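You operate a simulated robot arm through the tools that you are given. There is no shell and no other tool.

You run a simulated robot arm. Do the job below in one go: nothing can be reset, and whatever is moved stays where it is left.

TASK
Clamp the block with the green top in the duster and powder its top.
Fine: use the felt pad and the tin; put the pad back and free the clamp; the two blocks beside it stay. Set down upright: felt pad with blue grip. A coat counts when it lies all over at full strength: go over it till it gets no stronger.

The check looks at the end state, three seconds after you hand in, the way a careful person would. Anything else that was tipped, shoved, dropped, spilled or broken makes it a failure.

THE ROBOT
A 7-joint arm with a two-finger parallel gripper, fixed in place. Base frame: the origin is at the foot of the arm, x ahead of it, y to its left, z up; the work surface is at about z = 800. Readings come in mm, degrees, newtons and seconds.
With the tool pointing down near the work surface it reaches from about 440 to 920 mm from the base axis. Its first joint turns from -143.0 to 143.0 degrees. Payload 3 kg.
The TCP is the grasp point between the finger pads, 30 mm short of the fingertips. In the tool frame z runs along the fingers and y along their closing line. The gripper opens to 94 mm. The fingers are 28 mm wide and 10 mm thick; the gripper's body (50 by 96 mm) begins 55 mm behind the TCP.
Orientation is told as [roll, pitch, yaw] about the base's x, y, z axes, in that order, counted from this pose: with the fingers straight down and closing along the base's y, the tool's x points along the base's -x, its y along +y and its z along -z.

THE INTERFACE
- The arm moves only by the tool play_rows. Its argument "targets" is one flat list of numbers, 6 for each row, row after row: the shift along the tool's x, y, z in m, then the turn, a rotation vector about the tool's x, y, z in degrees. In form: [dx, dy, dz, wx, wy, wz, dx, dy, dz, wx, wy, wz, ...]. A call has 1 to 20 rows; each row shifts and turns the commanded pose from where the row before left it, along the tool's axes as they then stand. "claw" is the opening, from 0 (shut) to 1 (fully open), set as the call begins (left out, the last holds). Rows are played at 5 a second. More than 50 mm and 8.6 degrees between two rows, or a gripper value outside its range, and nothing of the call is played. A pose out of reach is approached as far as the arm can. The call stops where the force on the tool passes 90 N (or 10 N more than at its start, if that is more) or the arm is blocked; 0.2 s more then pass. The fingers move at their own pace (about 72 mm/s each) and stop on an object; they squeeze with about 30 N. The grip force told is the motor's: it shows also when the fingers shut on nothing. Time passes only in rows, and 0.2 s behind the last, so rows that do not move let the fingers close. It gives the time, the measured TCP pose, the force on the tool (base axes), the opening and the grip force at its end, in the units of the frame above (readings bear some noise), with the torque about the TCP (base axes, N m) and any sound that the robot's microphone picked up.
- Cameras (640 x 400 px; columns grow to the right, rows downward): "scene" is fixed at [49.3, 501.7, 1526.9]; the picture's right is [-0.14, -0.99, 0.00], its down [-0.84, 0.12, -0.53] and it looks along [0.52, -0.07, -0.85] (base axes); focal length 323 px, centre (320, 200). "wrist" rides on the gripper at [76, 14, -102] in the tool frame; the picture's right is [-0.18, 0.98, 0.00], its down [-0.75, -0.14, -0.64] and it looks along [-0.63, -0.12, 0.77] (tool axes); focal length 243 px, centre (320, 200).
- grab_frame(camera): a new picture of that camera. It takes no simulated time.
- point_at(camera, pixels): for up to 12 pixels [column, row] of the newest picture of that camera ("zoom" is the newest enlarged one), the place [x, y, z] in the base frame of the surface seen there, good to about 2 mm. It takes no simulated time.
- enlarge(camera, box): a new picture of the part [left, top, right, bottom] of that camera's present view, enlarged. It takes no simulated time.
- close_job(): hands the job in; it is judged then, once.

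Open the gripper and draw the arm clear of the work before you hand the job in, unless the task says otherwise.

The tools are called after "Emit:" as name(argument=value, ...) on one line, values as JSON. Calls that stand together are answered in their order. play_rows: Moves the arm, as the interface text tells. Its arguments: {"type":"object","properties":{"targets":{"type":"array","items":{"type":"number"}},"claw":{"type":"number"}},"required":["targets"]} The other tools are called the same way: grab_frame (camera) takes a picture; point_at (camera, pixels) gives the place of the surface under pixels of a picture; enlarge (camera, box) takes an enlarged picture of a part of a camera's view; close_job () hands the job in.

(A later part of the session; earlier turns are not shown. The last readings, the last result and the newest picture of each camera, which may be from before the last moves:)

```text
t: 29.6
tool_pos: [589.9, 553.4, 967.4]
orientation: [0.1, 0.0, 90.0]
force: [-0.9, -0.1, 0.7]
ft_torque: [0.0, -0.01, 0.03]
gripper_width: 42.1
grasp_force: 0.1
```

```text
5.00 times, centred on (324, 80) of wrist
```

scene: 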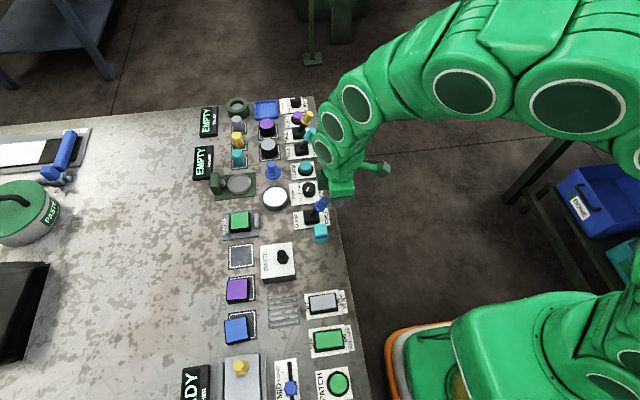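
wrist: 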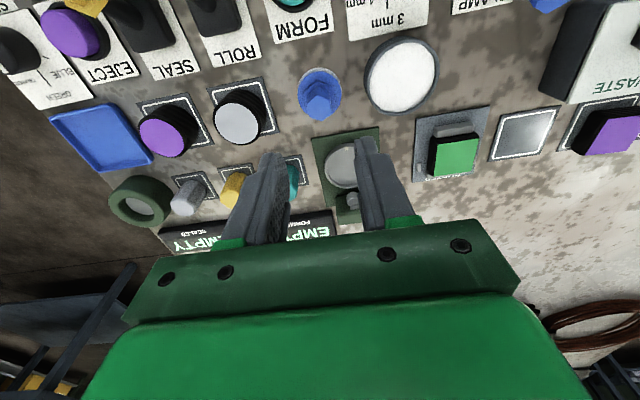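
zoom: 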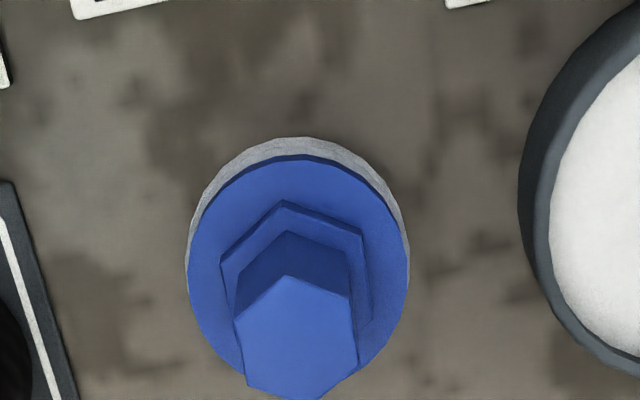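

The hex grip has its flats facing ±x, suiting the present yaw. I measure its top and the disc edges in this zoom.

Emit:
point_at(camera="zoom", pixels=[[287, 280], [238, 320], [352, 297], [355, 362], [250, 383], [320, 396], [297, 338], [190, 270], [407, 265], [300, 158], [225, 265], [362, 240]])

Emit:
point_at(camera="zoom", pixels=[[280, 205], [262, 180], [340, 185], [380, 270], [205, 300], [368, 300], [225, 300], [300, 142], [290, 235], [260, 262]])

```text
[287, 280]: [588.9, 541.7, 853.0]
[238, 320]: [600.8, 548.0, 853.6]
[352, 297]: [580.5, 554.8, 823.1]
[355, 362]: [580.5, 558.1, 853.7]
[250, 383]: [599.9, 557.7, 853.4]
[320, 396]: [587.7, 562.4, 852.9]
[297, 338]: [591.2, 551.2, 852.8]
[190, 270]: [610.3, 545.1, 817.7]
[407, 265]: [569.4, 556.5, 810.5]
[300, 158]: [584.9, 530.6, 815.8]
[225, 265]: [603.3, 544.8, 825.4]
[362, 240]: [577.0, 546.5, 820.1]
```

```text
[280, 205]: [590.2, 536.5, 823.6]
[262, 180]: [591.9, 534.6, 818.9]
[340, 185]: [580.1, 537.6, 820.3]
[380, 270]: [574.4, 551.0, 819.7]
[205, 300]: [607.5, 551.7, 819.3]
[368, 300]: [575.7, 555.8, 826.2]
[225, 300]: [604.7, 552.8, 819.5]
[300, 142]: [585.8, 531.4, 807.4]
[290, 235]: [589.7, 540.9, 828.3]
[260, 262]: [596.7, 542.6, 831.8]
```

Grip centre is (590, 552), top 853, hex collar top ≈825. I lower to TCP z≈858 (fingertips 828) with a 2 mm shift in +x.

Emit:
play_rows(targets=[0, -0.002, 0.04, 0, 0, 0, 0, 0, 0.035, 0, 0, 0, 0, 0, 0.02, 0, 0, 0, 0, 0, 0.01, 0, 0, 0, 0, 0, 0.005, 0, 0, 0, 0, 0, 0, 0, 0, 0])

Emit:
enlarge(camera="wrist", box=[240, 100, 400, 200])

Emit:
enlarge(camera="scene", box=[220, 120, 348, 200])

```text
t: 31.0
tool_pos: [588.8, 552.2, 858.0]
orientation: [0.0, 0.0, 89.9]
force: [-0.4, -0.2, -0.1]
ft_torque: [-0.02, 0.0, 0.03]
gripper_width: 42.2
grasp_force: 0.0
```

```text
4.00 times, centred on (320, 150) of wrist
```

zoom: 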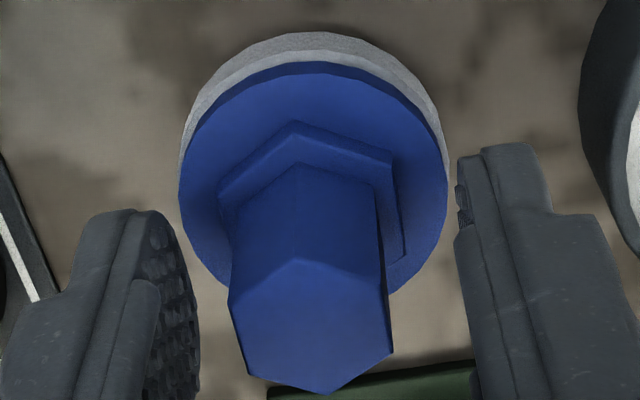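

```text
5.00 times, centred on (284, 160) of scene
```

zoom: 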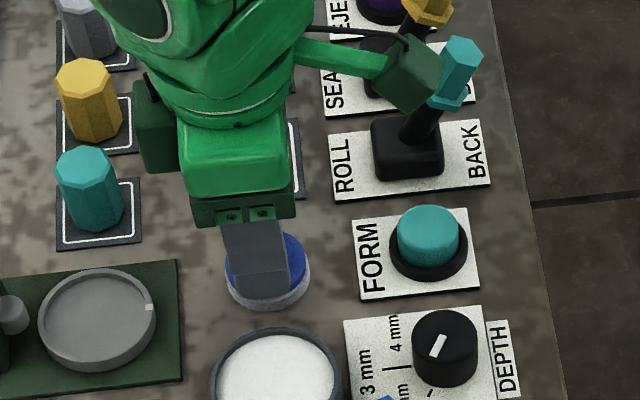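

The grip is slightly left (+x) of the finger centre; I shift 1.2 mm and close on it.

Emit:
play_rows(targets=[0, -0.0012, 0, 0, 0, 0])

Emit:
play_rows(targets=[0, 0, 0, 0, 0, 0, 0, 0, 0, 0, 0, 0, 0, 0, 0, 0, 0, 0, 0, 0, 0, 0, 0, 0], claw=0.0)

Emit:
enlarge(camera="wrist", box=[240, 100, 400, 200])

```text
t: 31.4
tool_pos: [590.2, 552.7, 857.2]
orientation: [-0.1, 0.0, 89.9]
force: [0.0, 0.0, -0.4]
ft_torque: [0.01, -0.02, 0.0]
gripper_width: 42.2
grasp_force: 0.1
```

```text
t: 32.4
tool_pos: [590.9, 553.0, 856.1]
orientation: [0.0, -0.1, 89.9]
force: [-0.2, -0.4, -0.8]
ft_torque: [-0.02, 0.04, 0.02]
gripper_width: 22.2
grasp_force: 29.9
```

```text
4.00 times, centred on (320, 150) of wrist
```

zoom: 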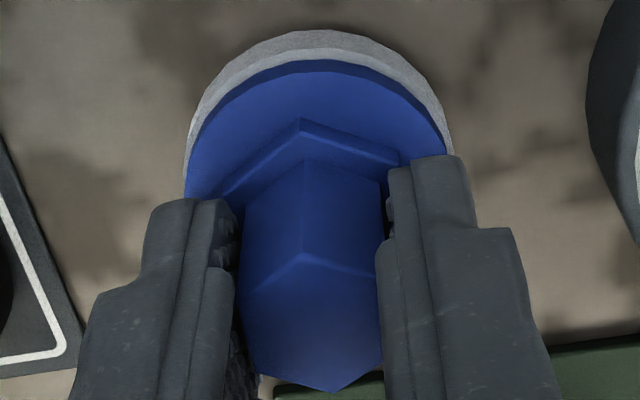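

Gripped at 22.2 mm, 30 N. I lift the pad slowly 40 mm and check it follows.

Emit:
play_rows(targets=[0, 0, -0.002, 0, 0, 0, 0, 0, -0.004, 0, 0, 0, 0, 0, -0.008, 0, 0, 0, 0, 0, -0.012, 0, 0, 0, 0, 0, -0.014, 0, 0, 0, 0, 0, 0, 0, 0, 0])

Emit:
grab_frame(camera="wrist")

Emit:
enlarge(camera="scene", box=[220, 120, 348, 200])

```text
t: 33.8
tool_pos: [590.7, 551.5, 897.8]
orientation: [0.1, 0.1, 89.9]
force: [-0.3, 0.3, -0.8]
ft_torque: [0.01, 0.03, -0.02]
gripper_width: 22.3
grasp_force: 29.9
```

```text
taken
```

wrist: 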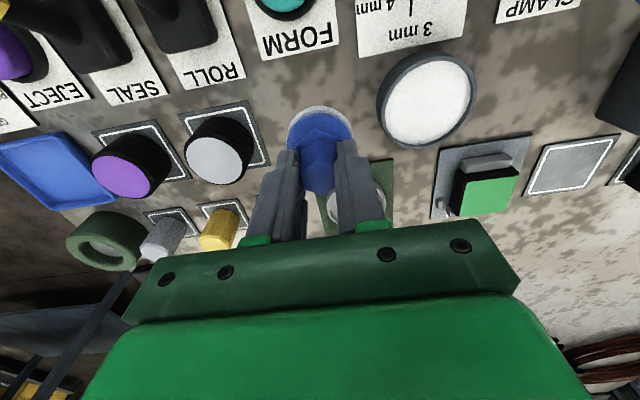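

```text
5.00 times, centred on (284, 160) of scene
```

zoom: 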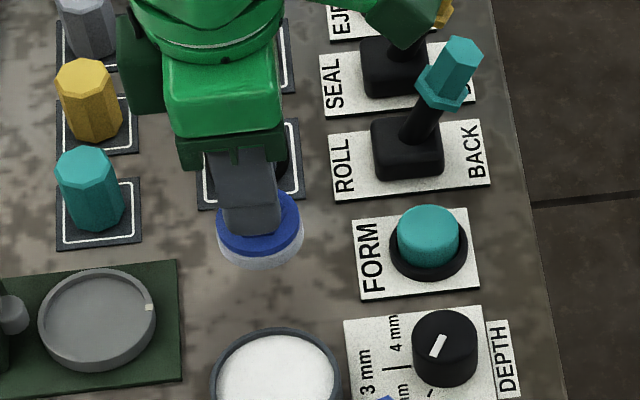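

The pad is held. From the wrist picture I measure the tin's rim around (428,100) to refine its centre.

Emit:
point_at(camera="wrist", pixels=[[430, 53], [425, 147], [380, 105], [474, 92], [430, 98], [432, 60], [424, 140], [387, 104], [467, 93]])

```text
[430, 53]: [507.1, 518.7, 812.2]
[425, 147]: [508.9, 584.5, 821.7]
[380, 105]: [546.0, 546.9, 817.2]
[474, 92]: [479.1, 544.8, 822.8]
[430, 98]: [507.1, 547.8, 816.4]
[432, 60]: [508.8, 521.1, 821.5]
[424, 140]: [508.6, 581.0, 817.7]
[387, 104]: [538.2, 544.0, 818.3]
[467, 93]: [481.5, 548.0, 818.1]
```

Tin centre is (508.5, 552.8), inner radius about 30 mm. I carry the pad −82 mm in x above it, then lower to just above the powder.

Emit:
play_rows(targets=[0, 0.008, 0, 0, 0, 0, 0, 0.015, 0, 0, 0, 0, 0, 0.018, 0, 0, 0, 0, 0, 0.018, 0, 0, 0, 0, 0, 0.015, 0, 0, 0, 0, 0, 0.0082, 0, 0, 0, 0, 0, 0, 0, 0, 0, 0, 0, 0, 0.008, 0, 0, 0, 0, 0, 0.008, 0, 0, 0, 0, 0, 0.005, 0, 0, 0, 0, 0, 0, 0, 0, 0])

Emit:
enlarge(camera="scene", box=[220, 150, 348, 230])

Emit:
enlarge(camera="wrist", box=[224, 80, 416, 200])

```text
t: 36.2
tool_pos: [508.9, 551.5, 875.9]
orientation: [-0.1, -0.1, 89.9]
force: [-1.3, 1.9, 20.4]
ft_torque: [0.24, 0.3, 0.0]
gripper_width: 22.3
grasp_force: 29.7
```

```text
5.00 times, centred on (284, 190) of scene
```

zoom: 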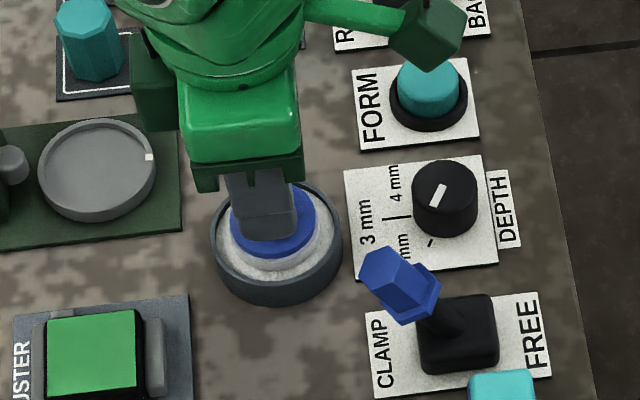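

```text
3.33 times, centred on (320, 140) of wrist
```

zoom: 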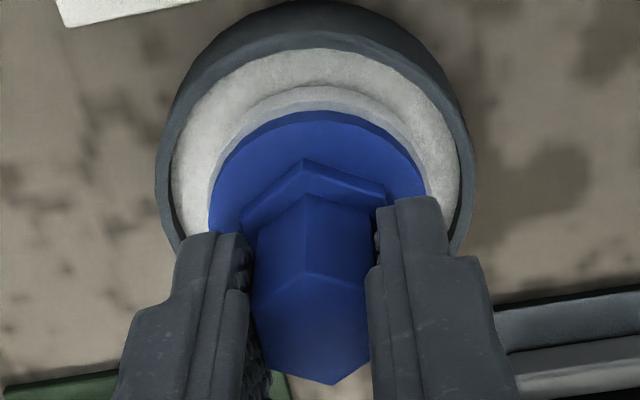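

The pad is in the tin touching the powder with 20 N. I lift it clear 30 mm and re-measure the clamped block from the scene view.

Emit:
play_rows(targets=[0, 0, 0, 0, 0, 0, 0, 0, -0.002, 0, 0, 0, 0, 0, -0.006, 0, 0, 0, 0, 0, -0.01, 0, 0, 0, 0, 0, -0.012, 0, 0, 0, 0, 0, 0, 0, 0, 0])

Emit:
enlarge(camera="wrist", box=[224, 40, 480, 200])

Emit:
enlarge(camera="scene", box=[210, 180, 306, 240])

```text
t: 37.6
tool_pos: [508.8, 551.9, 906.8]
orientation: [0.0, 0.0, 90.0]
force: [0.0, 0.1, -0.1]
ft_torque: [0.02, 0.02, 0.0]
gripper_width: 22.1
grasp_force: 29.7
```

```text
2.50 times, centred on (352, 120) of wrist
```

zoom: 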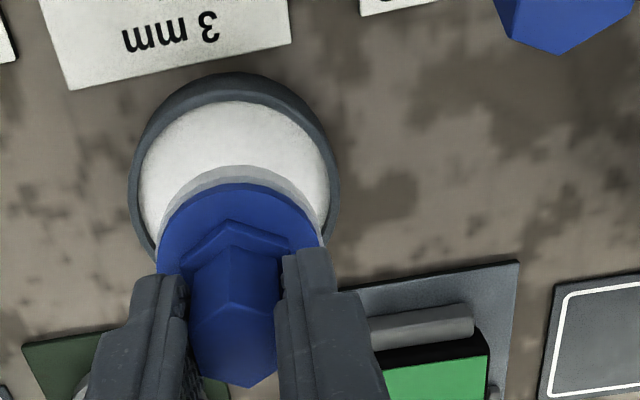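

```text
6.67 times, centred on (258, 210) of scene
```

zoom: 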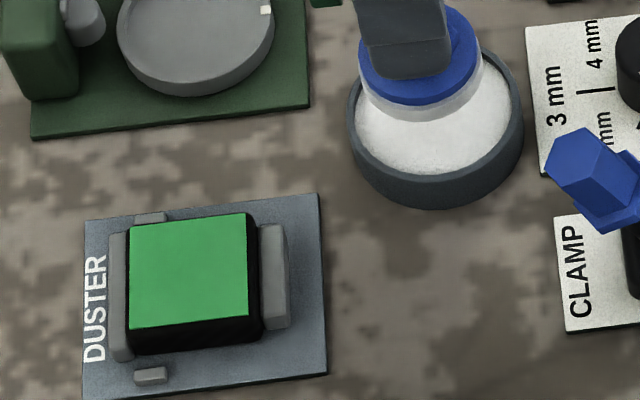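

The block is held between the jaws; I measure its green top corners (131,226), (246,214), (248,313), (131,327) and the jaws.

Emit:
point_at(camera="zoom", pixels=[[133, 228], [245, 216], [247, 311], [133, 325], [190, 270], [118, 295], [275, 275], [265, 240], [190, 220], [190, 318], [132, 275], [246, 265]])

```text
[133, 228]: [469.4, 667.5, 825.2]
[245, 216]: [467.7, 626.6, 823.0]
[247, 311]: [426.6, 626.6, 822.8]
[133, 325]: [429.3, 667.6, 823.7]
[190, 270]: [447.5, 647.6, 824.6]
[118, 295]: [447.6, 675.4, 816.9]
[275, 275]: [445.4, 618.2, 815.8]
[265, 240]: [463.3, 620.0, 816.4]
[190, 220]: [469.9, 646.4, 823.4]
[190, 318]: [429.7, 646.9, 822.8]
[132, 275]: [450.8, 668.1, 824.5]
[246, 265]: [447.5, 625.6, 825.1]
```

Clamped block: centre (448.5, 647), green top at z≈824, about 42–43 mm square. I carry the loaded pad over it at height and lower to just above contact.

Emit:
play_rows(targets=[-0.006, 0.004, 0, 0, 0, 0, -0.0135, 0.0086, 0, 0, 0, 0, -0.0185, 0.0116, 0, 0, 0, 0, -0.0185, 0.0116, 0, 0, 0, 0, -0.0185, 0.0116, 0, 0, 0, 0, -0.0135, 0.0086, 0, 0, 0, 0, -0.006, 0.004, 0, 0, 0, 0, 0, 0, 0, 0, 0, 0, 0, 0, 0.008, 0, 0, 0, 0, 0, 0.008, 0, 0, 0, 0, 0, 0.003, 0, 0, 0, 0, 0, 0, 0, 0, 0])

Emit:
enlarge(camera="scene", box=[190, 170, 318, 250])

Emit:
enlarge(camera="wrist", box=[224, 80, 416, 200])

```text
t: 40.2
tool_pos: [447.5, 646.1, 887.8]
orientation: [0.0, 0.0, 89.9]
force: [-0.5, 0.2, -0.6]
ft_torque: [-0.03, -0.01, -0.01]
gripper_width: 22.2
grasp_force: 29.6
```

```text
5.00 times, centred on (254, 210) of scene
```

zoom: 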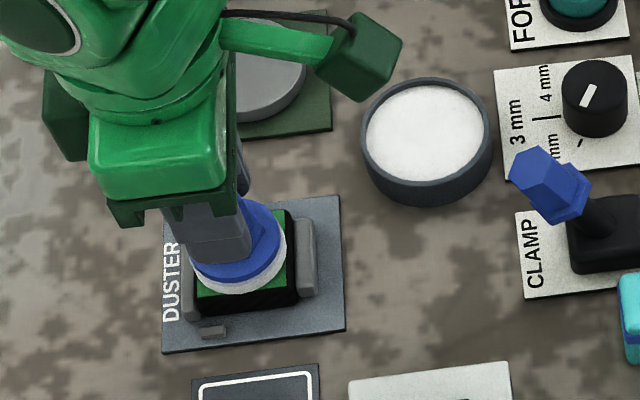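

```text
3.33 times, centred on (320, 140) of wrist
```

zoom: 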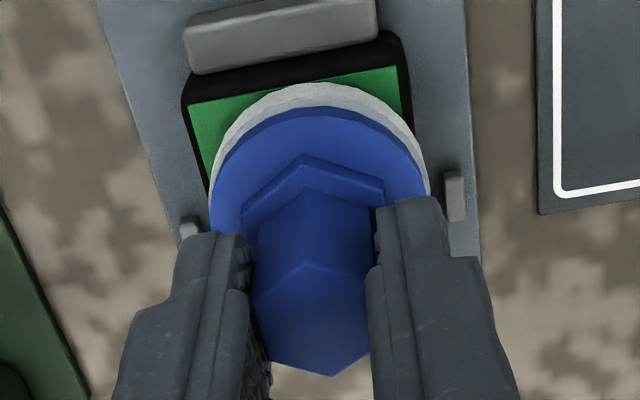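

The pad hangs over the green top, about a few mm above. I creep down in 1 mm steps.

Emit:
play_rows(targets=[0, 0, 0.001, 0, 0, 0, 0, 0, 0.001, 0, 0, 0, 0, 0, 0, 0, 0, 0])

Emit:
play_rows(targets=[0, 0, 0.001, 0, 0, 0, 0, 0, 0, 0, 0, 0])

```text
t: 41.0
tool_pos: [448.5, 647.5, 886.1]
orientation: [0.0, 0.0, 89.9]
force: [-0.7, 1.3, 2.2]
ft_torque: [0.12, 0.0, 0.04]
gripper_width: 22.2
grasp_force: 29.9
```

```text
t: 41.6
tool_pos: [446.5, 645.5, 884.7]
orientation: [-0.1, 0.1, 89.8]
force: [2.0, 5.4, 7.3]
ft_torque: [0.34, -0.21, 0.0]
gripper_width: 22.4
grasp_force: 30.1
```

Contact with about 7 N. I rub slowly over the top in a serpentine of ±10 mm in x and y so that edges and corners are covered.

Emit:
play_rows(targets=[0.005, 0.005, 0, 0, 0, 0, 0.005, 0.005, 0, 0, 0, 0, 0, -0.005, 0, 0, 0, 0, 0, -0.005, 0, 0, 0, 0, 0, -0.005, 0, 0, 0, 0, 0, -0.005, 0, 0, 0, 0, -0.005, 0, 0, 0, 0, 0, -0.005, 0, 0, 0, 0, 0, 0, 0.005, 0, 0, 0, 0, 0, 0.005, 0, 0, 0, 0, 0, 0.005, 0, 0, 0, 0, 0, 0.005, 0, 0, 0, 0, -0.005, 0, 0, 0, 0, 0, -0.005, 0, 0, 0, 0, 0, 0, -0.005, 0, 0, 0, 0, 0, -0.005, 0, 0, 0, 0, 0, -0.005, 0, 0, 0, 0, 0, -0.005, 0, 0, 0, 0, 0.005, 0.005, 0, 0, 0, 0, 0.005, 0.005, 0, 0, 0, 0])

Emit:
enlarge(camera="wrist", box=[224, 80, 416, 200])

Emit:
enlarge(camera="scene", box=[190, 170, 318, 250])

```text
t: 45.8
tool_pos: [450.0, 645.2, 885.1]
orientation: [0.0, -0.1, 90.0]
force: [3.3, 2.1, 4.0]
ft_torque: [0.13, -0.19, -0.03]
gripper_width: 22.0
grasp_force: 30.1
```

```text
3.33 times, centred on (320, 140) of wrist
```

zoom: 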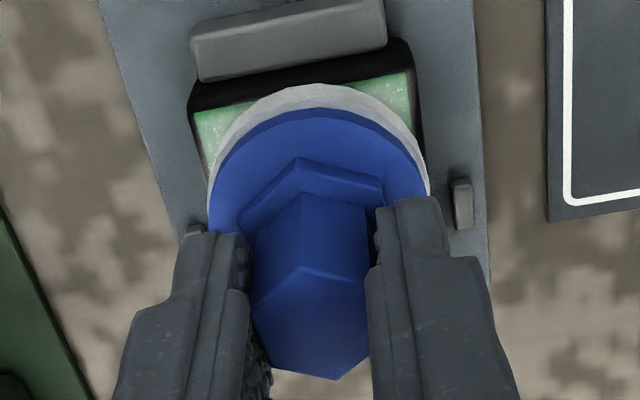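

```text
5.00 times, centred on (254, 210) of scene
```

zoom: 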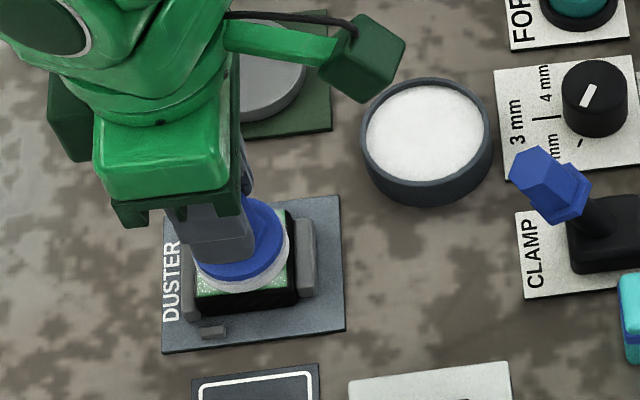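

Powder shows faintly on the top. I lift and go back to the tin to recharge the pad, looking at the block on the way.

Emit:
play_rows(targets=[0, 0, -0.002, 0, 0, 0, 0, 0, -0.008, 0, 0, 0, 0, 0, -0.012, 0, 0, 0, 0.006, -0.004, 0, 0, 0, 0, 0.0135, -0.0086, 0, 0, 0, 0, 0.0185, -0.0116, 0, 0, 0, 0, 0.0185, -0.0116, 0, 0, 0, 0, 0.0185, -0.0116, 0, 0, 0, 0, 0.0135, -0.0086, 0, 0, 0, 0, 0.006, -0.004, 0, 0, 0, 0, 0, 0, 0, 0, 0, 0])

Emit:
enlarge(camera="scene", box=[210, 180, 306, 240])

Emit:
enlarge(camera="wrist", box=[224, 60, 480, 220])

```text
t: 48.2
tool_pos: [509.4, 554.1, 905.3]
orientation: [0.1, 0.0, 89.8]
force: [-0.3, -0.1, -0.5]
ft_torque: [0.01, 0.01, 0.03]
gripper_width: 21.9
grasp_force: 29.8
```

```text
6.67 times, centred on (258, 210) of scene
```

zoom: 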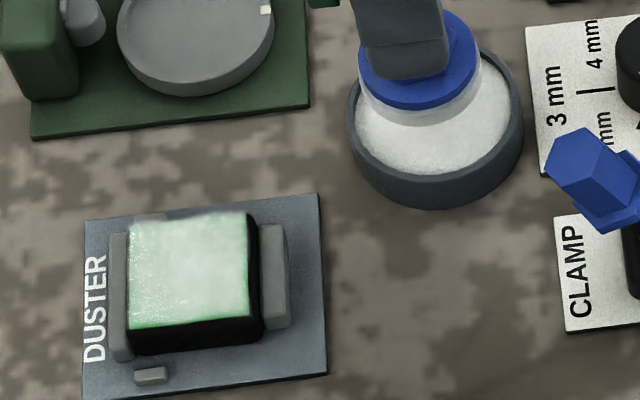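

```text
2.50 times, centred on (352, 140) of wrist
```

zoom: 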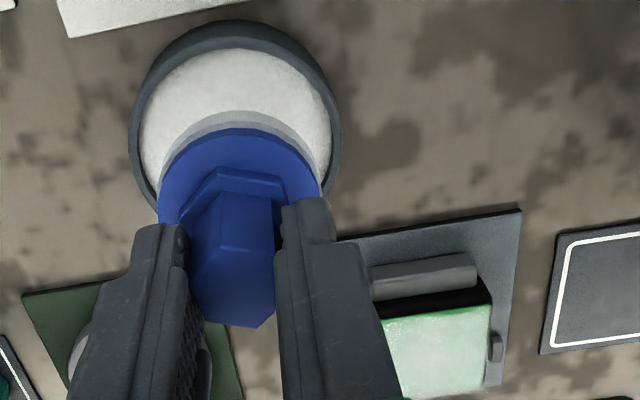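

The coat is partly on, thinner at the edges. The pad's hex looks turned a bit in the grip, so I look closely at it.

Emit:
enlarge(camera="wrist", box=[256, 80, 384, 200])

Emit:
enlarge(camera="scene", box=[246, 160, 310, 220])

```text
3.33 times, centred on (320, 140) of wrist
```

zoom: 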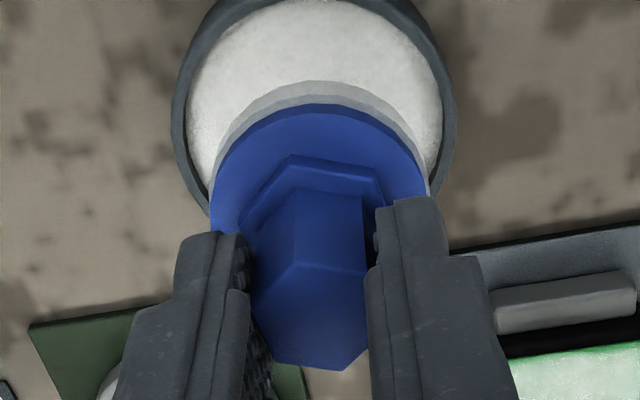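

```text
6.67 times, centred on (278, 190) of scene
```

zoom: 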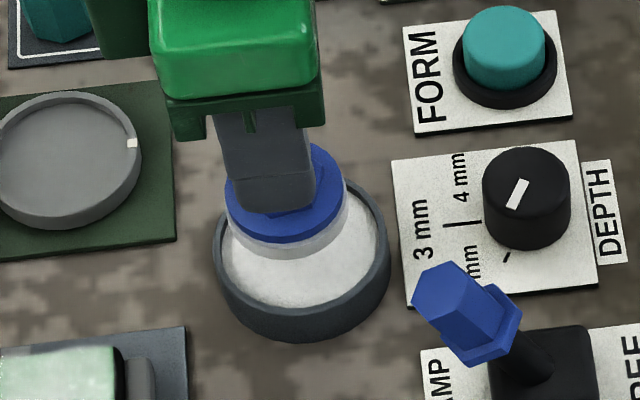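

The pad is still level, only twisted slightly. I dip it again straight down into the tin.

Emit:
play_rows(targets=[0, 0, 0.008, 0, 0, 0, 0, 0, 0.012, 0, 0, 0, 0, 0, 0.006, 0, 0, 0, 0, 0, 0.0025, 0, 0, 0, 0, 0, 0, 0, 0, 0])

```text
t: 49.4
tool_pos: [509.9, 552.1, 877.0]
orientation: [-0.1, -0.1, 89.9]
force: [3.0, 4.5, 18.6]
ft_torque: [0.32, -0.3, -0.04]
gripper_width: 21.8
grasp_force: 30.1
```

Dipped with 19 N. I lift and carry the pad back over the block, lowering to light contact.

Emit:
play_rows(targets=[0, 0, -0.0025, 0, 0, 0, 0, 0, -0.006, 0, 0, 0, 0, 0, -0.01, 0, 0, 0, 0, 0, -0.01, 0, 0, 0, -0.006, 0.004, 0, 0, 0, 0, -0.0135, 0.0086, 0, 0, 0, 0, -0.0185, 0.0116, 0, 0, 0, 0, -0.0185, 0.0116, 0, 0, 0, 0, -0.0185, 0.0116, 0, 0, 0, 0, -0.0135, 0.0086, 0, 0, 0, 0, -0.006, 0.004, 0, 0, 0, 0, 0, 0, 0, 0, 0, 0, 0, 0, 0.008, 0, 0, 0, 0, 0, 0.008, 0, 0, 0, 0, 0, 0.004, 0, 0, 0, 0, 0, 0.0015, 0, 0, 0, 0, 0, 0, 0, 0, 0])

```text
t: 53.0
tool_pos: [448.9, 646.8, 884.6]
orientation: [-0.1, -0.2, 89.9]
force: [-0.8, -0.3, 18.9]
ft_torque: [0.04, 0.06, -0.06]
gripper_width: 21.2
grasp_force: 30.1
```

Contact at 19 N; I ease off 0.6 mm and rub round the perimeter at ±12 mm to load the edges and corners.

Emit:
play_rows(targets=[0.006, 0.006, -0.0006, 0, 0, 0, 0.006, 0.006, 0, 0, 0, 0, 0, -0.006, 0, 0, 0, 0, 0, -0.006, 0, 0, 0, 0, 0, -0.006, 0, 0, 0, 0, 0, -0.006, 0, 0, 0, 0, -0.006, 0, 0, 0, 0, 0, -0.006, 0, 0, 0, 0, 0, -0.006, 0, 0, 0, 0, 0, -0.006, 0, 0, 0, 0, 0, 0, 0.006, 0, 0, 0, 0, 0, 0.006, 0, 0, 0, 0, 0, 0.006, 0, 0, 0, 0, 0, 0.006, 0, 0, 0, 0, 0.006, 0, 0, 0, 0, 0, 0.006, 0, 0, 0, 0, 0, 0.006, 0, 0, 0, 0, 0, 0.006, 0, 0, 0, 0, 0, -0.006, -0.006, 0, 0, 0, 0, -0.006, -0.006, 0, 0, 0, 0])

Emit:
enlarge(camera="wrist", box=[224, 80, 416, 200])

```text
t: 57.2
tool_pos: [449.2, 646.0, 887.3]
orientation: [0.0, -0.1, 90.0]
force: [0.5, 0.3, -0.7]
ft_torque: [0.0, -0.02, -0.01]
gripper_width: 20.9
grasp_force: 29.3
```

```text
3.33 times, centred on (320, 140) of wrist
```

zoom: 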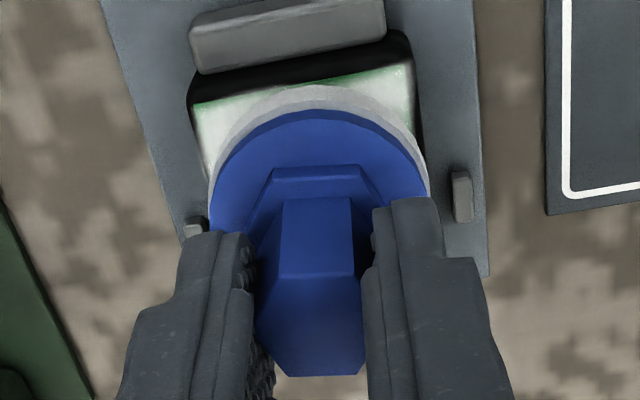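

The force is now zero, so the pad has crept up slightly in the grip; the top is whiter now. I lift, return toward the tin and look at the coat.

Emit:
play_rows(targets=[0, 0, -0.003, 0, 0, 0, 0, 0, -0.008, 0, 0, 0, 0, 0, -0.01, 0, 0, 0, 0.006, -0.004, 0, 0, 0, 0, 0.0135, -0.0086, 0, 0, 0, 0, 0.0185, -0.0116, 0, 0, 0, 0, 0.0185, -0.0116, 0, 0, 0, 0, 0.0185, -0.0116, 0, 0, 0, 0, 0.0135, -0.0086, 0, 0, 0, 0, 0.006, -0.004, 0, 0, 0, 0, 0, 0, 0, 0, 0, 0])

Emit:
enlarge(camera="scene", box=[220, 200, 268, 230])

Emit:
enlarge(camera="wrist", box=[256, 80, 448, 200])

Emit:
enlarge(camera="scene", box=[200, 150, 328, 230])

```text
t: 59.6
tool_pos: [509.3, 551.2, 906.3]
orientation: [0.0, 0.0, 89.9]
force: [-0.5, 0.5, 0.1]
ft_torque: [0.01, -0.02, -0.02]
gripper_width: 20.8
grasp_force: 30.1
```

```text
13.33 times, centred on (244, 215) of scene
```

zoom: 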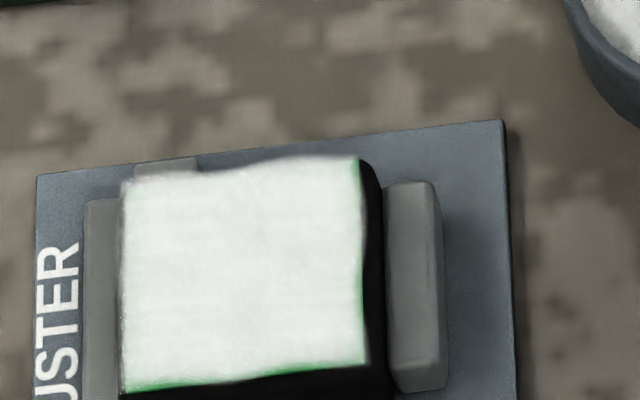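

```text
3.33 times, centred on (352, 140) of wrist
```

zoom: 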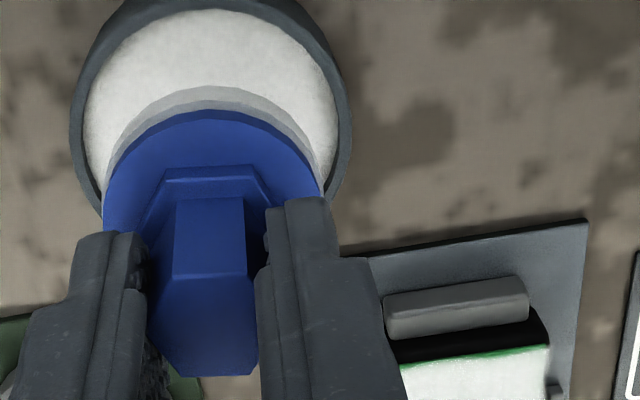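

```text
5.00 times, centred on (264, 190) of scene
```

zoom: 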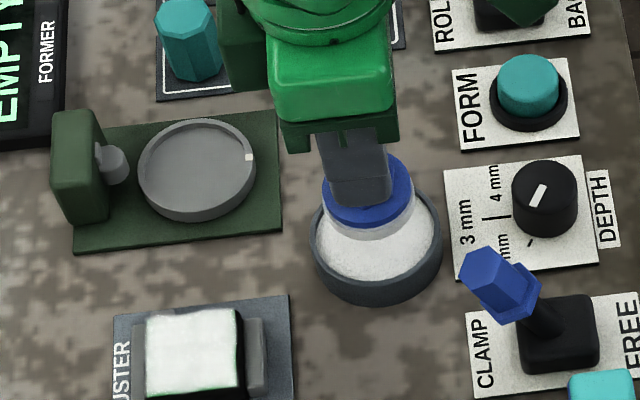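

Coat is nearly full, only a faint green rim remains along the front (−y) and −x edges. I dip the pad once more.

Emit:
play_rows(targets=[0, 0, 0.008, 0, 0, 0, 0, 0, 0.012, 0, 0, 0, 0, 0, 0.006, 0, 0, 0, 0, 0, 0.0025, 0, 0, 0, 0, 0, 0, 0, 0, 0])

```text
t: 60.8
tool_pos: [509.2, 551.1, 878.7]
orientation: [-0.1, 0.0, 89.9]
force: [0.0, 0.0, 0.5]
ft_torque: [-0.04, 0.01, -0.03]
gripper_width: 21.0
grasp_force: 30.0
```

No contact yet at z 878.5; I creep down in 1 mm steps until it touches the powder.

Emit:
play_rows(targets=[0, 0, 0.001, 0, 0, 0, 0, 0, 0, 0, 0, 0])

Emit:
play_rows(targets=[0, 0, 0.001, 0, 0, 0, 0, 0, 0, 0, 0, 0])

Emit:
play_rows(targets=[0, 0, 0.001, 0, 0, 0, 0, 0, 0, 0, 0, 0])

```text
t: 61.4
tool_pos: [508.8, 552.0, 878.8]
orientation: [0.0, -0.1, 89.9]
force: [-1.6, -4.6, 21.0]
ft_torque: [-0.23, 0.08, -0.06]
gripper_width: 21.1
grasp_force: 30.0
```

```text
t: 62.0
tool_pos: [508.1, 553.2, 877.6]
orientation: [0.0, 0.0, 89.8]
force: [-0.1, -1.7, 21.7]
ft_torque: [0.0, 0.03, -0.01]
gripper_width: 21.1
grasp_force: 30.0
```

```text
t: 62.6
tool_pos: [508.1, 553.6, 876.1]
orientation: [0.0, -0.1, 89.9]
force: [-0.6, -0.7, 32.8]
ft_torque: [-0.08, -0.04, -0.01]
gripper_width: 20.9
grasp_force: 29.8
```

The pad is charged (slid up slightly in the grip against the collar). I lift, return over the block and lower to just above contact.

Emit:
play_rows(targets=[0, 0, -0.0025, 0, 0, 0, 0, 0, -0.007, 0, 0, 0, 0, 0, -0.011, 0, 0, 0, 0, 0, -0.011, 0, 0, 0, -0.006, 0.004, 0, 0, 0, 0, -0.0135, 0.0086, 0, 0, 0, 0, -0.0185, 0.0116, 0, 0, 0, 0, -0.0185, 0.0116, 0, 0, 0, 0, -0.0185, 0.0116, 0, 0, 0, 0, -0.0135, 0.0086, 0, 0, 0, 0, -0.006, 0.004, 0, 0, 0, 0, 0, 0, 0, 0, 0, 0, 0, 0, 0.008, 0, 0, 0, 0, 0, 0.008, 0, 0, 0, 0, 0, 0.004, 0, 0, 0, 0, 0, 0.0015, 0, 0, 0, 0, 0, 0, 0, 0, 0])

```text
t: 66.2
tool_pos: [449.1, 645.8, 884.2]
orientation: [0.0, 0.1, 89.8]
force: [-0.1, 0.2, -0.6]
ft_torque: [0.0, -0.01, -0.01]
gripper_width: 21.2
grasp_force: 30.0
```

No contact at 885.5 commanded; I step down another 1 mm.

Emit:
play_rows(targets=[0, 0, 0.001, 0, 0, 0, 0, 0, 0, 0, 0, 0])

```text
t: 66.8
tool_pos: [448.4, 645.6, 884.6]
orientation: [0.0, 0.0, 89.9]
force: [-0.4, 0.4, 0.1]
ft_torque: [-0.03, -0.02, 0.01]
gripper_width: 20.7
grasp_force: 30.7
```

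Still none; another 1 mm down.

Emit:
play_rows(targets=[0, 0, 0.001, 0, 0, 0, 0, 0, 0, 0, 0, 0])

```text
t: 67.4
tool_pos: [449.0, 645.9, 883.4]
orientation: [0.0, 0.0, 89.8]
force: [0.6, 0.7, -1.4]
ft_torque: [0.02, 0.03, 0.02]
gripper_width: 21.0
grasp_force: 29.7
```

Another 0.7 mm down.

Emit:
play_rows(targets=[0, 0, 0.0007, 0, 0, 0, 0, 0, 0, 0, 0, 0])

```text
t: 68.0
tool_pos: [449.5, 644.6, 883.2]
orientation: [0.0, 0.0, 89.9]
force: [1.0, -0.3, -1.2]
ft_torque: [0.03, -0.01, 0.0]
gripper_width: 20.7
grasp_force: 30.0
```

Still free; 0.7 mm more.

Emit:
play_rows(targets=[0, 0, 0.0007, 0, 0, 0, 0, 0, 0, 0, 0, 0])

```text
t: 68.6
tool_pos: [449.2, 647.7, 882.9]
orientation: [-0.1, 0.0, 89.8]
force: [0.5, -3.1, 6.5]
ft_torque: [-0.17, -0.01, -0.03]
gripper_width: 21.1
grasp_force: 29.6
```

Contact at 6.5 N. I rub the perimeter once more at ±13 mm, pressing 0.3 mm more.

Emit:
play_rows(targets=[0.0065, 0.0065, 0.0003, 0, 0, 0, 0.0065, 0.0065, 0, 0, 0, 0, 0, -0.0065, 0, 0, 0, 0, 0, -0.0065, 0, 0, 0, 0, 0, -0.0065, 0, 0, 0, 0, 0, -0.0065, 0, 0, 0, 0, -0.0065, 0, 0, 0, 0, 0, -0.0065, 0, 0, 0, 0, 0, -0.0065, 0, 0, 0, 0, 0, -0.0065, 0, 0, 0, 0, 0, 0, 0.0065, 0, 0, 0, 0, 0, 0.0065, 0, 0, 0, 0, 0, 0.0065, 0, 0, 0, 0, 0, 0.0065, 0, 0, 0, 0, 0.0065, 0, 0, 0, 0, 0, 0.0065, 0, 0, 0, 0, 0, 0.0065, 0, 0, 0, 0, 0, 0.0065, 0, 0, 0, 0, 0, -0.0065, -0.0065, 0, 0, 0, 0, -0.0065, -0.0065, 0, 0, 0, 0])

Emit:
enlarge(camera="wrist", box=[224, 80, 416, 200])

```text
t: 72.8
tool_pos: [448.9, 647.3, 881.7]
orientation: [0.1, 0.1, 89.9]
force: [0.4, 0.8, 0.0]
ft_torque: [0.01, 0.01, -0.01]
gripper_width: 21.5
grasp_force: 30.3
```

```text
3.33 times, centred on (320, 140) of wrist
```

zoom: 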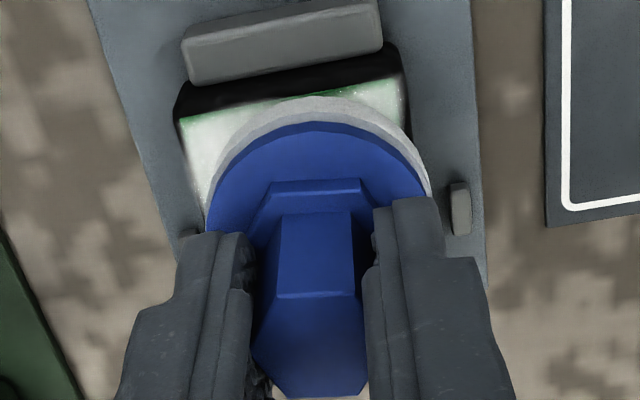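

Contact faded as the pad slid up again. I step down 0.8 mm to renew light contact.

Emit:
play_rows(targets=[0, 0, 0.0008, 0, 0, 0, 0, 0, 0, 0, 0, 0])

```text
t: 73.4
tool_pos: [448.7, 645.4, 881.5]
orientation: [0.0, 0.0, 89.8]
force: [-0.3, 0.5, -0.5]
ft_torque: [-0.02, 0.02, 0.03]
gripper_width: 21.5
grasp_force: 30.2
```

Still free; I step down 0.8 mm again.

Emit:
play_rows(targets=[0, 0, 0.0008, 0, 0, 0, 0, 0, 0, 0, 0, 0])

```text
t: 74.0
tool_pos: [448.1, 645.8, 879.4]
orientation: [0.0, 0.0, 89.9]
force: [0.2, 0.5, -0.2]
ft_torque: [-0.04, 0.0, 0.02]
gripper_width: 21.1
grasp_force: 30.2
```

Still no contact at 880; I look at the pad and block from the scene camera before going lower.

Emit:
enlarge(camera="scene", box=[210, 180, 290, 240])

Emit:
enlarge(camera="wrist", box=[240, 90, 400, 200])

```text
6.67 times, centred on (250, 210) of scene
```

zoom: 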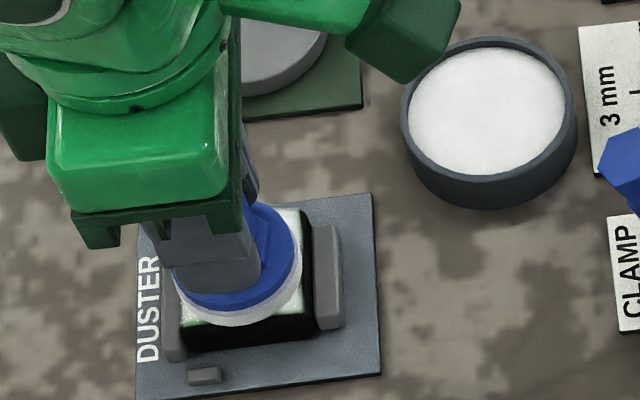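

```text
3.64 times, centred on (320, 145) of wrist
```

zoom: 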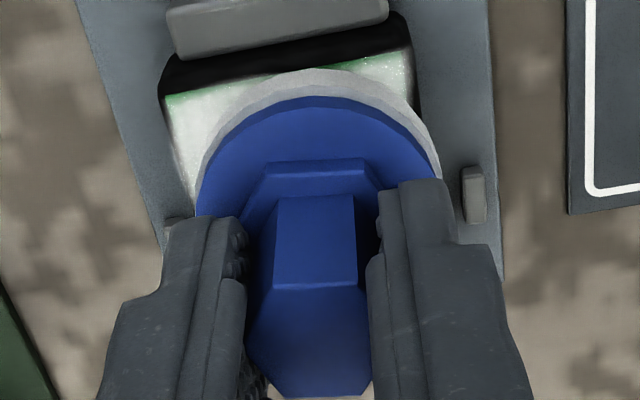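

The pad still hangs level with its collar almost at the fingertips. I go down 1 mm more.

Emit:
play_rows(targets=[0, 0, 0.001, 0, 0, 0, 0, 0, 0, 0, 0, 0])

```text
t: 74.6
tool_pos: [448.0, 646.9, 878.4]
orientation: [0.1, -0.1, 89.9]
force: [-0.3, 1.0, 0.8]
ft_torque: [-0.03, 0.06, 0.0]
gripper_width: 21.4
grasp_force: 29.7
```

Barely touching (0.8 N); 0.8 mm more.

Emit:
play_rows(targets=[0, 0, 0.0008, 0, 0, 0, 0, 0, 0, 0, 0, 0])

```text
t: 75.2
tool_pos: [449.1, 646.6, 878.9]
orientation: [0.0, 0.0, 89.9]
force: [-2.5, -1.4, 15.5]
ft_torque: [-0.15, 0.09, 0.0]
gripper_width: 21.3
grasp_force: 30.0
```

Contact at 15 N. I run a serpentine of four lines over ±12 mm.

Emit:
play_rows(targets=[0.006, 0.006, 0, 0, 0, 0, 0.006, 0.006, 0, 0, 0, 0, 0, -0.008, 0, 0, 0, 0, 0, -0.008, 0, 0, 0, 0, 0, -0.008, 0, 0, 0, 0, -0.008, 0, 0, 0, 0, 0, 0, 0.008, 0, 0, 0, 0, 0, 0.008, 0, 0, 0, 0, 0, 0.008, 0, 0, 0, 0, -0.008, 0, 0, 0, 0, 0, 0, -0.008, 0, 0, 0, 0, 0, -0.008, 0, 0, 0, 0, 0, -0.008, 0, 0, 0, 0, -0.008, 0, 0, 0, 0, 0, 0, 0.008, 0, 0, 0, 0, 0, 0.008, 0, 0, 0, 0, 0, 0.008, 0, 0, 0, 0, 0.006, -0.006, 0, 0, 0, 0, 0.006, -0.006, 0, 0, 0, 0])

Emit:
enlarge(camera="wrist", box=[240, 90, 400, 200])

```text
t: 79.2
tool_pos: [448.6, 646.5, 877.2]
orientation: [0.0, -0.1, 90.1]
force: [-1.2, 2.5, 4.6]
ft_torque: [0.01, 0.04, -0.02]
gripper_width: 21.5
grasp_force: 30.0
```

```text
3.64 times, centred on (320, 145) of wrist
```

zoom: 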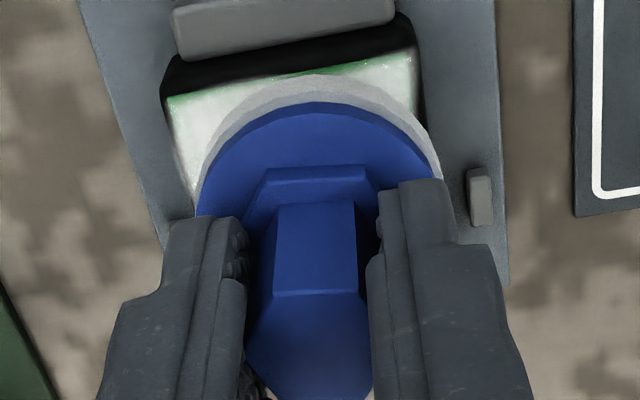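

I lift and return to above the tin to look at the coat again.

Emit:
play_rows(targets=[0, 0, -0.003, 0, 0, 0, 0, 0, -0.008, 0, 0, 0, 0, 0, -0.01, 0, 0, 0, 0, 0, -0.0076, 0, 0, 0, 0.006, -0.004, 0, 0, 0, 0, 0.0135, -0.0086, 0, 0, 0, 0, 0.0185, -0.0116, 0, 0, 0, 0, 0.0185, -0.0116, 0, 0, 0, 0, 0.0185, -0.0116, 0, 0, 0, 0, 0.0135, -0.0086, 0, 0, 0, 0, 0.006, -0.004, 0, 0, 0, 0, 0, 0, 0, 0, 0, 0])

Emit:
enlarge(camera="scene", box=[220, 200, 268, 240])

Emit:
enlarge(camera="scene", box=[200, 150, 328, 230])

Emit:
enlarge(camera="wrist", box=[352, 120, 448, 200])

```text
t: 81.8
tool_pos: [507.5, 552.6, 906.6]
orientation: [-0.1, 0.0, 89.9]
force: [0.2, -0.2, -0.7]
ft_torque: [0.0, -0.01, 0.01]
gripper_width: 21.4
grasp_force: 29.7
```

```text
10.00 times, centred on (244, 220) of scene
```

zoom: 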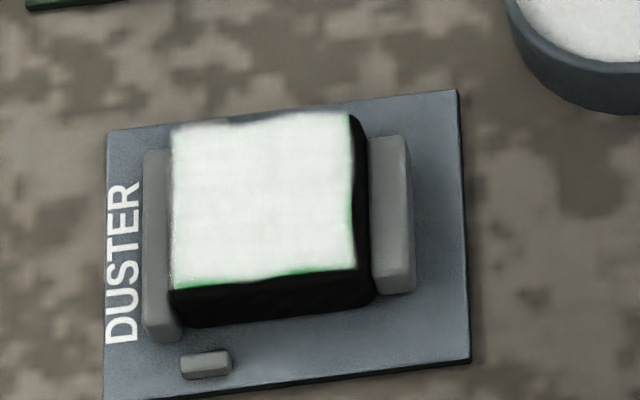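

```text
5.00 times, centred on (264, 190) of scene
```

zoom: 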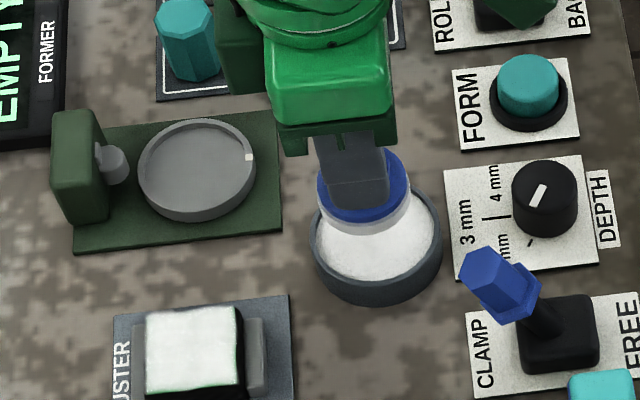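

```text
5.00 times, centred on (400, 160) of wrist
```

zoom: 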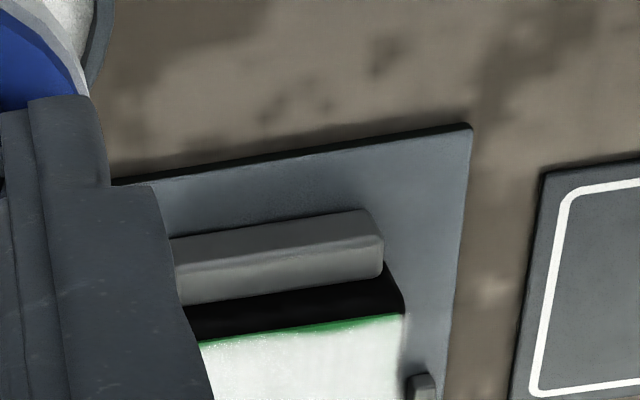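

The coat is white all over except a hairline of green at the −x and −y edges (toward the cameras). I recharge once more for a final edge pass: lowering into the tin to just above the powder.

Emit:
play_rows(targets=[0, 0, 0.008, 0, 0, 0, 0, 0, 0.012, 0, 0, 0, 0, 0, 0.008, 0, 0, 0, 0, 0, 0.004, 0, 0, 0, 0, 0, 0.001, 0, 0, 0, 0, 0, 0, 0, 0, 0])

```text
t: 83.2
tool_pos: [507.5, 551.9, 874.0]
orientation: [-0.1, 0.0, 89.9]
force: [-0.8, -0.2, -0.4]
ft_torque: [-0.02, -0.02, 0.02]
gripper_width: 21.4
grasp_force: 30.0
```

No contact yet at 874; 1 mm lower.

Emit:
play_rows(targets=[0, 0, 0.001, 0, 0, 0, 0, 0, 0, 0, 0, 0])

```text
t: 83.8
tool_pos: [508.2, 552.4, 872.8]
orientation: [0.0, 0.0, 89.9]
force: [0.1, 0.9, -0.4]
ft_torque: [-0.01, 0.0, 0.05]
gripper_width: 21.2
grasp_force: 30.2
```

Still free; another 1 mm.

Emit:
play_rows(targets=[0, 0, 0.001, 0, 0, 0, 0, 0, 0, 0, 0, 0])

```text
t: 84.4
tool_pos: [508.1, 551.3, 870.8]
orientation: [0.0, 0.0, 89.8]
force: [0.2, -0.7, -0.9]
ft_torque: [-0.01, 0.01, 0.02]
gripper_width: 21.1
grasp_force: 30.3
```

Still free at 872 commanded; another 1 mm.

Emit:
play_rows(targets=[0, 0, 0.001, 0, 0, 0, 0, 0, 0, 0, 0, 0])

```text
t: 85.0
tool_pos: [509.5, 552.2, 871.6]
orientation: [0.0, 0.0, 89.9]
force: [-1.4, 1.2, 2.9]
ft_torque: [-0.04, 0.05, -0.02]
gripper_width: 21.3
grasp_force: 29.6
```

Contact begins (2.9 N). I press 0.6 mm more to charge the felt.

Emit:
play_rows(targets=[0, 0, 0.0006, 0, 0, 0, 0, 0, 0, 0, 0, 0, 0, 0, 0, 0, 0, 0])

```text
t: 85.8
tool_pos: [508.5, 551.6, 870.2]
orientation: [0.0, 0.0, 89.9]
force: [-2.6, 2.0, 13.4]
ft_torque: [-0.19, 0.14, -0.04]
gripper_width: 21.4
grasp_force: 29.8
```

Charged at 13 N. I lift, return over the block and lower to about 0.5 mm above contact.

Emit:
play_rows(targets=[0, 0, -0.0026, 0, 0, 0, 0, 0, -0.008, 0, 0, 0, 0, 0, -0.013, 0, 0, 0, 0, 0, -0.013, 0, 0, 0, -0.006, 0.004, 0, 0, 0, 0, -0.0135, 0.0086, 0, 0, 0, 0, -0.0185, 0.0116, 0, 0, 0, 0, -0.0185, 0.0116, 0, 0, 0, 0, -0.0185, 0.0116, 0, 0, 0, 0, -0.0135, 0.0086, 0, 0, 0, 0, -0.006, 0.004, 0, 0, 0, 0, 0, 0, 0, 0, 0, 0, 0, 0, 0.008, 0, 0, 0, 0, 0, 0.01, 0, 0, 0, 0, 0, 0.007, 0, 0, 0, 0, 0, 0.003, 0, 0, 0, 0, 0, 0, 0, 0, 0])

```text
t: 89.4
tool_pos: [448.0, 647.3, 880.0]
orientation: [-0.1, 0.0, 89.9]
force: [0.1, 0.1, -0.6]
ft_torque: [0.01, 0.01, 0.02]
gripper_width: 21.3
grasp_force: 29.6
```

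No contact at 879 commanded; I step down 1 mm.

Emit:
play_rows(targets=[0, 0, 0.001, 0, 0, 0, 0, 0, 0, 0, 0, 0])

```text
t: 90.0
tool_pos: [448.7, 647.2, 878.8]
orientation: [0.0, 0.1, 89.9]
force: [-0.5, -0.2, -0.7]
ft_torque: [0.02, -0.03, 0.01]
gripper_width: 21.7
grasp_force: 29.6
```

Another 0.8 mm down.

Emit:
play_rows(targets=[0, 0, 0.0008, 0, 0, 0, 0, 0, 0, 0, 0, 0])

```text
t: 90.6
tool_pos: [447.0, 645.7, 877.1]
orientation: [0.0, 0.0, 89.9]
force: [0.0, -2.1, 6.0]
ft_torque: [-0.28, 0.05, -0.01]
gripper_width: 21.0
grasp_force: 29.5
```

Contact at 6 N. I press 0.4 mm more and go round the perimeter at ±14 mm.

Emit:
play_rows(targets=[0.007, 0.007, 0.0004, 0, 0, 0, 0.007, 0.007, 0, 0, 0, 0, 0, -0.007, 0, 0, 0, 0, 0, -0.007, 0, 0, 0, 0, 0, -0.007, 0, 0, 0, 0, 0, -0.007, 0, 0, 0, 0, -0.007, 0, 0, 0, 0, 0, -0.007, 0, 0, 0, 0, 0, -0.007, 0, 0, 0, 0, 0, -0.007, 0, 0, 0, 0, 0, 0, 0.007, 0, 0, 0, 0, 0, 0.007, 0, 0, 0, 0, 0, 0.007, 0, 0, 0, 0, 0, 0.007, 0, 0, 0, 0, 0.007, 0, 0, 0, 0, 0, 0.007, 0, 0, 0, 0, 0, 0.007, 0, 0, 0, 0, 0, 0.007, 0, 0, 0, 0, 0, -0.007, -0.007, 0, 0, 0, 0, -0.007, -0.007, 0, 0, 0, 0])

Emit:
enlarge(camera="wrist", box=[240, 90, 400, 200])

```text
t: 94.8
tool_pos: [449.9, 645.0, 877.2]
orientation: [0.1, 0.0, 89.9]
force: [0.2, 0.1, -1.5]
ft_torque: [0.01, -0.01, -0.02]
gripper_width: 21.4
grasp_force: 29.9
```

```text
3.64 times, centred on (320, 145) of wrist
```

zoom: 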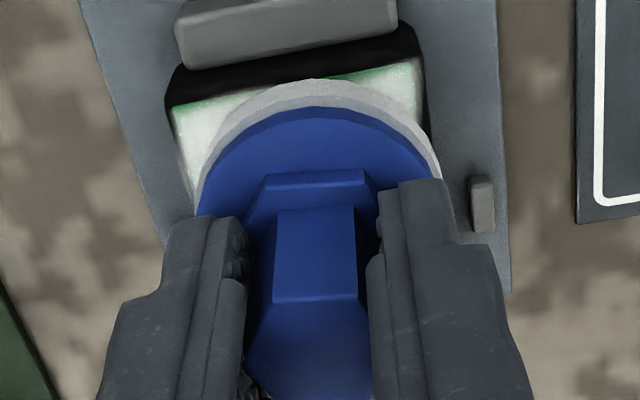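

Contact has faded again; I step down 1 mm to renew it for one last serpentine.

Emit:
play_rows(targets=[0, 0, 0.001, 0, 0, 0, 0, 0, 0, 0, 0, 0])

```text
t: 95.4
tool_pos: [449.2, 645.8, 876.2]
orientation: [0.0, 0.0, 89.9]
force: [0.2, -4.2, 8.4]
ft_torque: [-0.36, 0.03, 0.0]
gripper_width: 21.3
grasp_force: 30.2
```

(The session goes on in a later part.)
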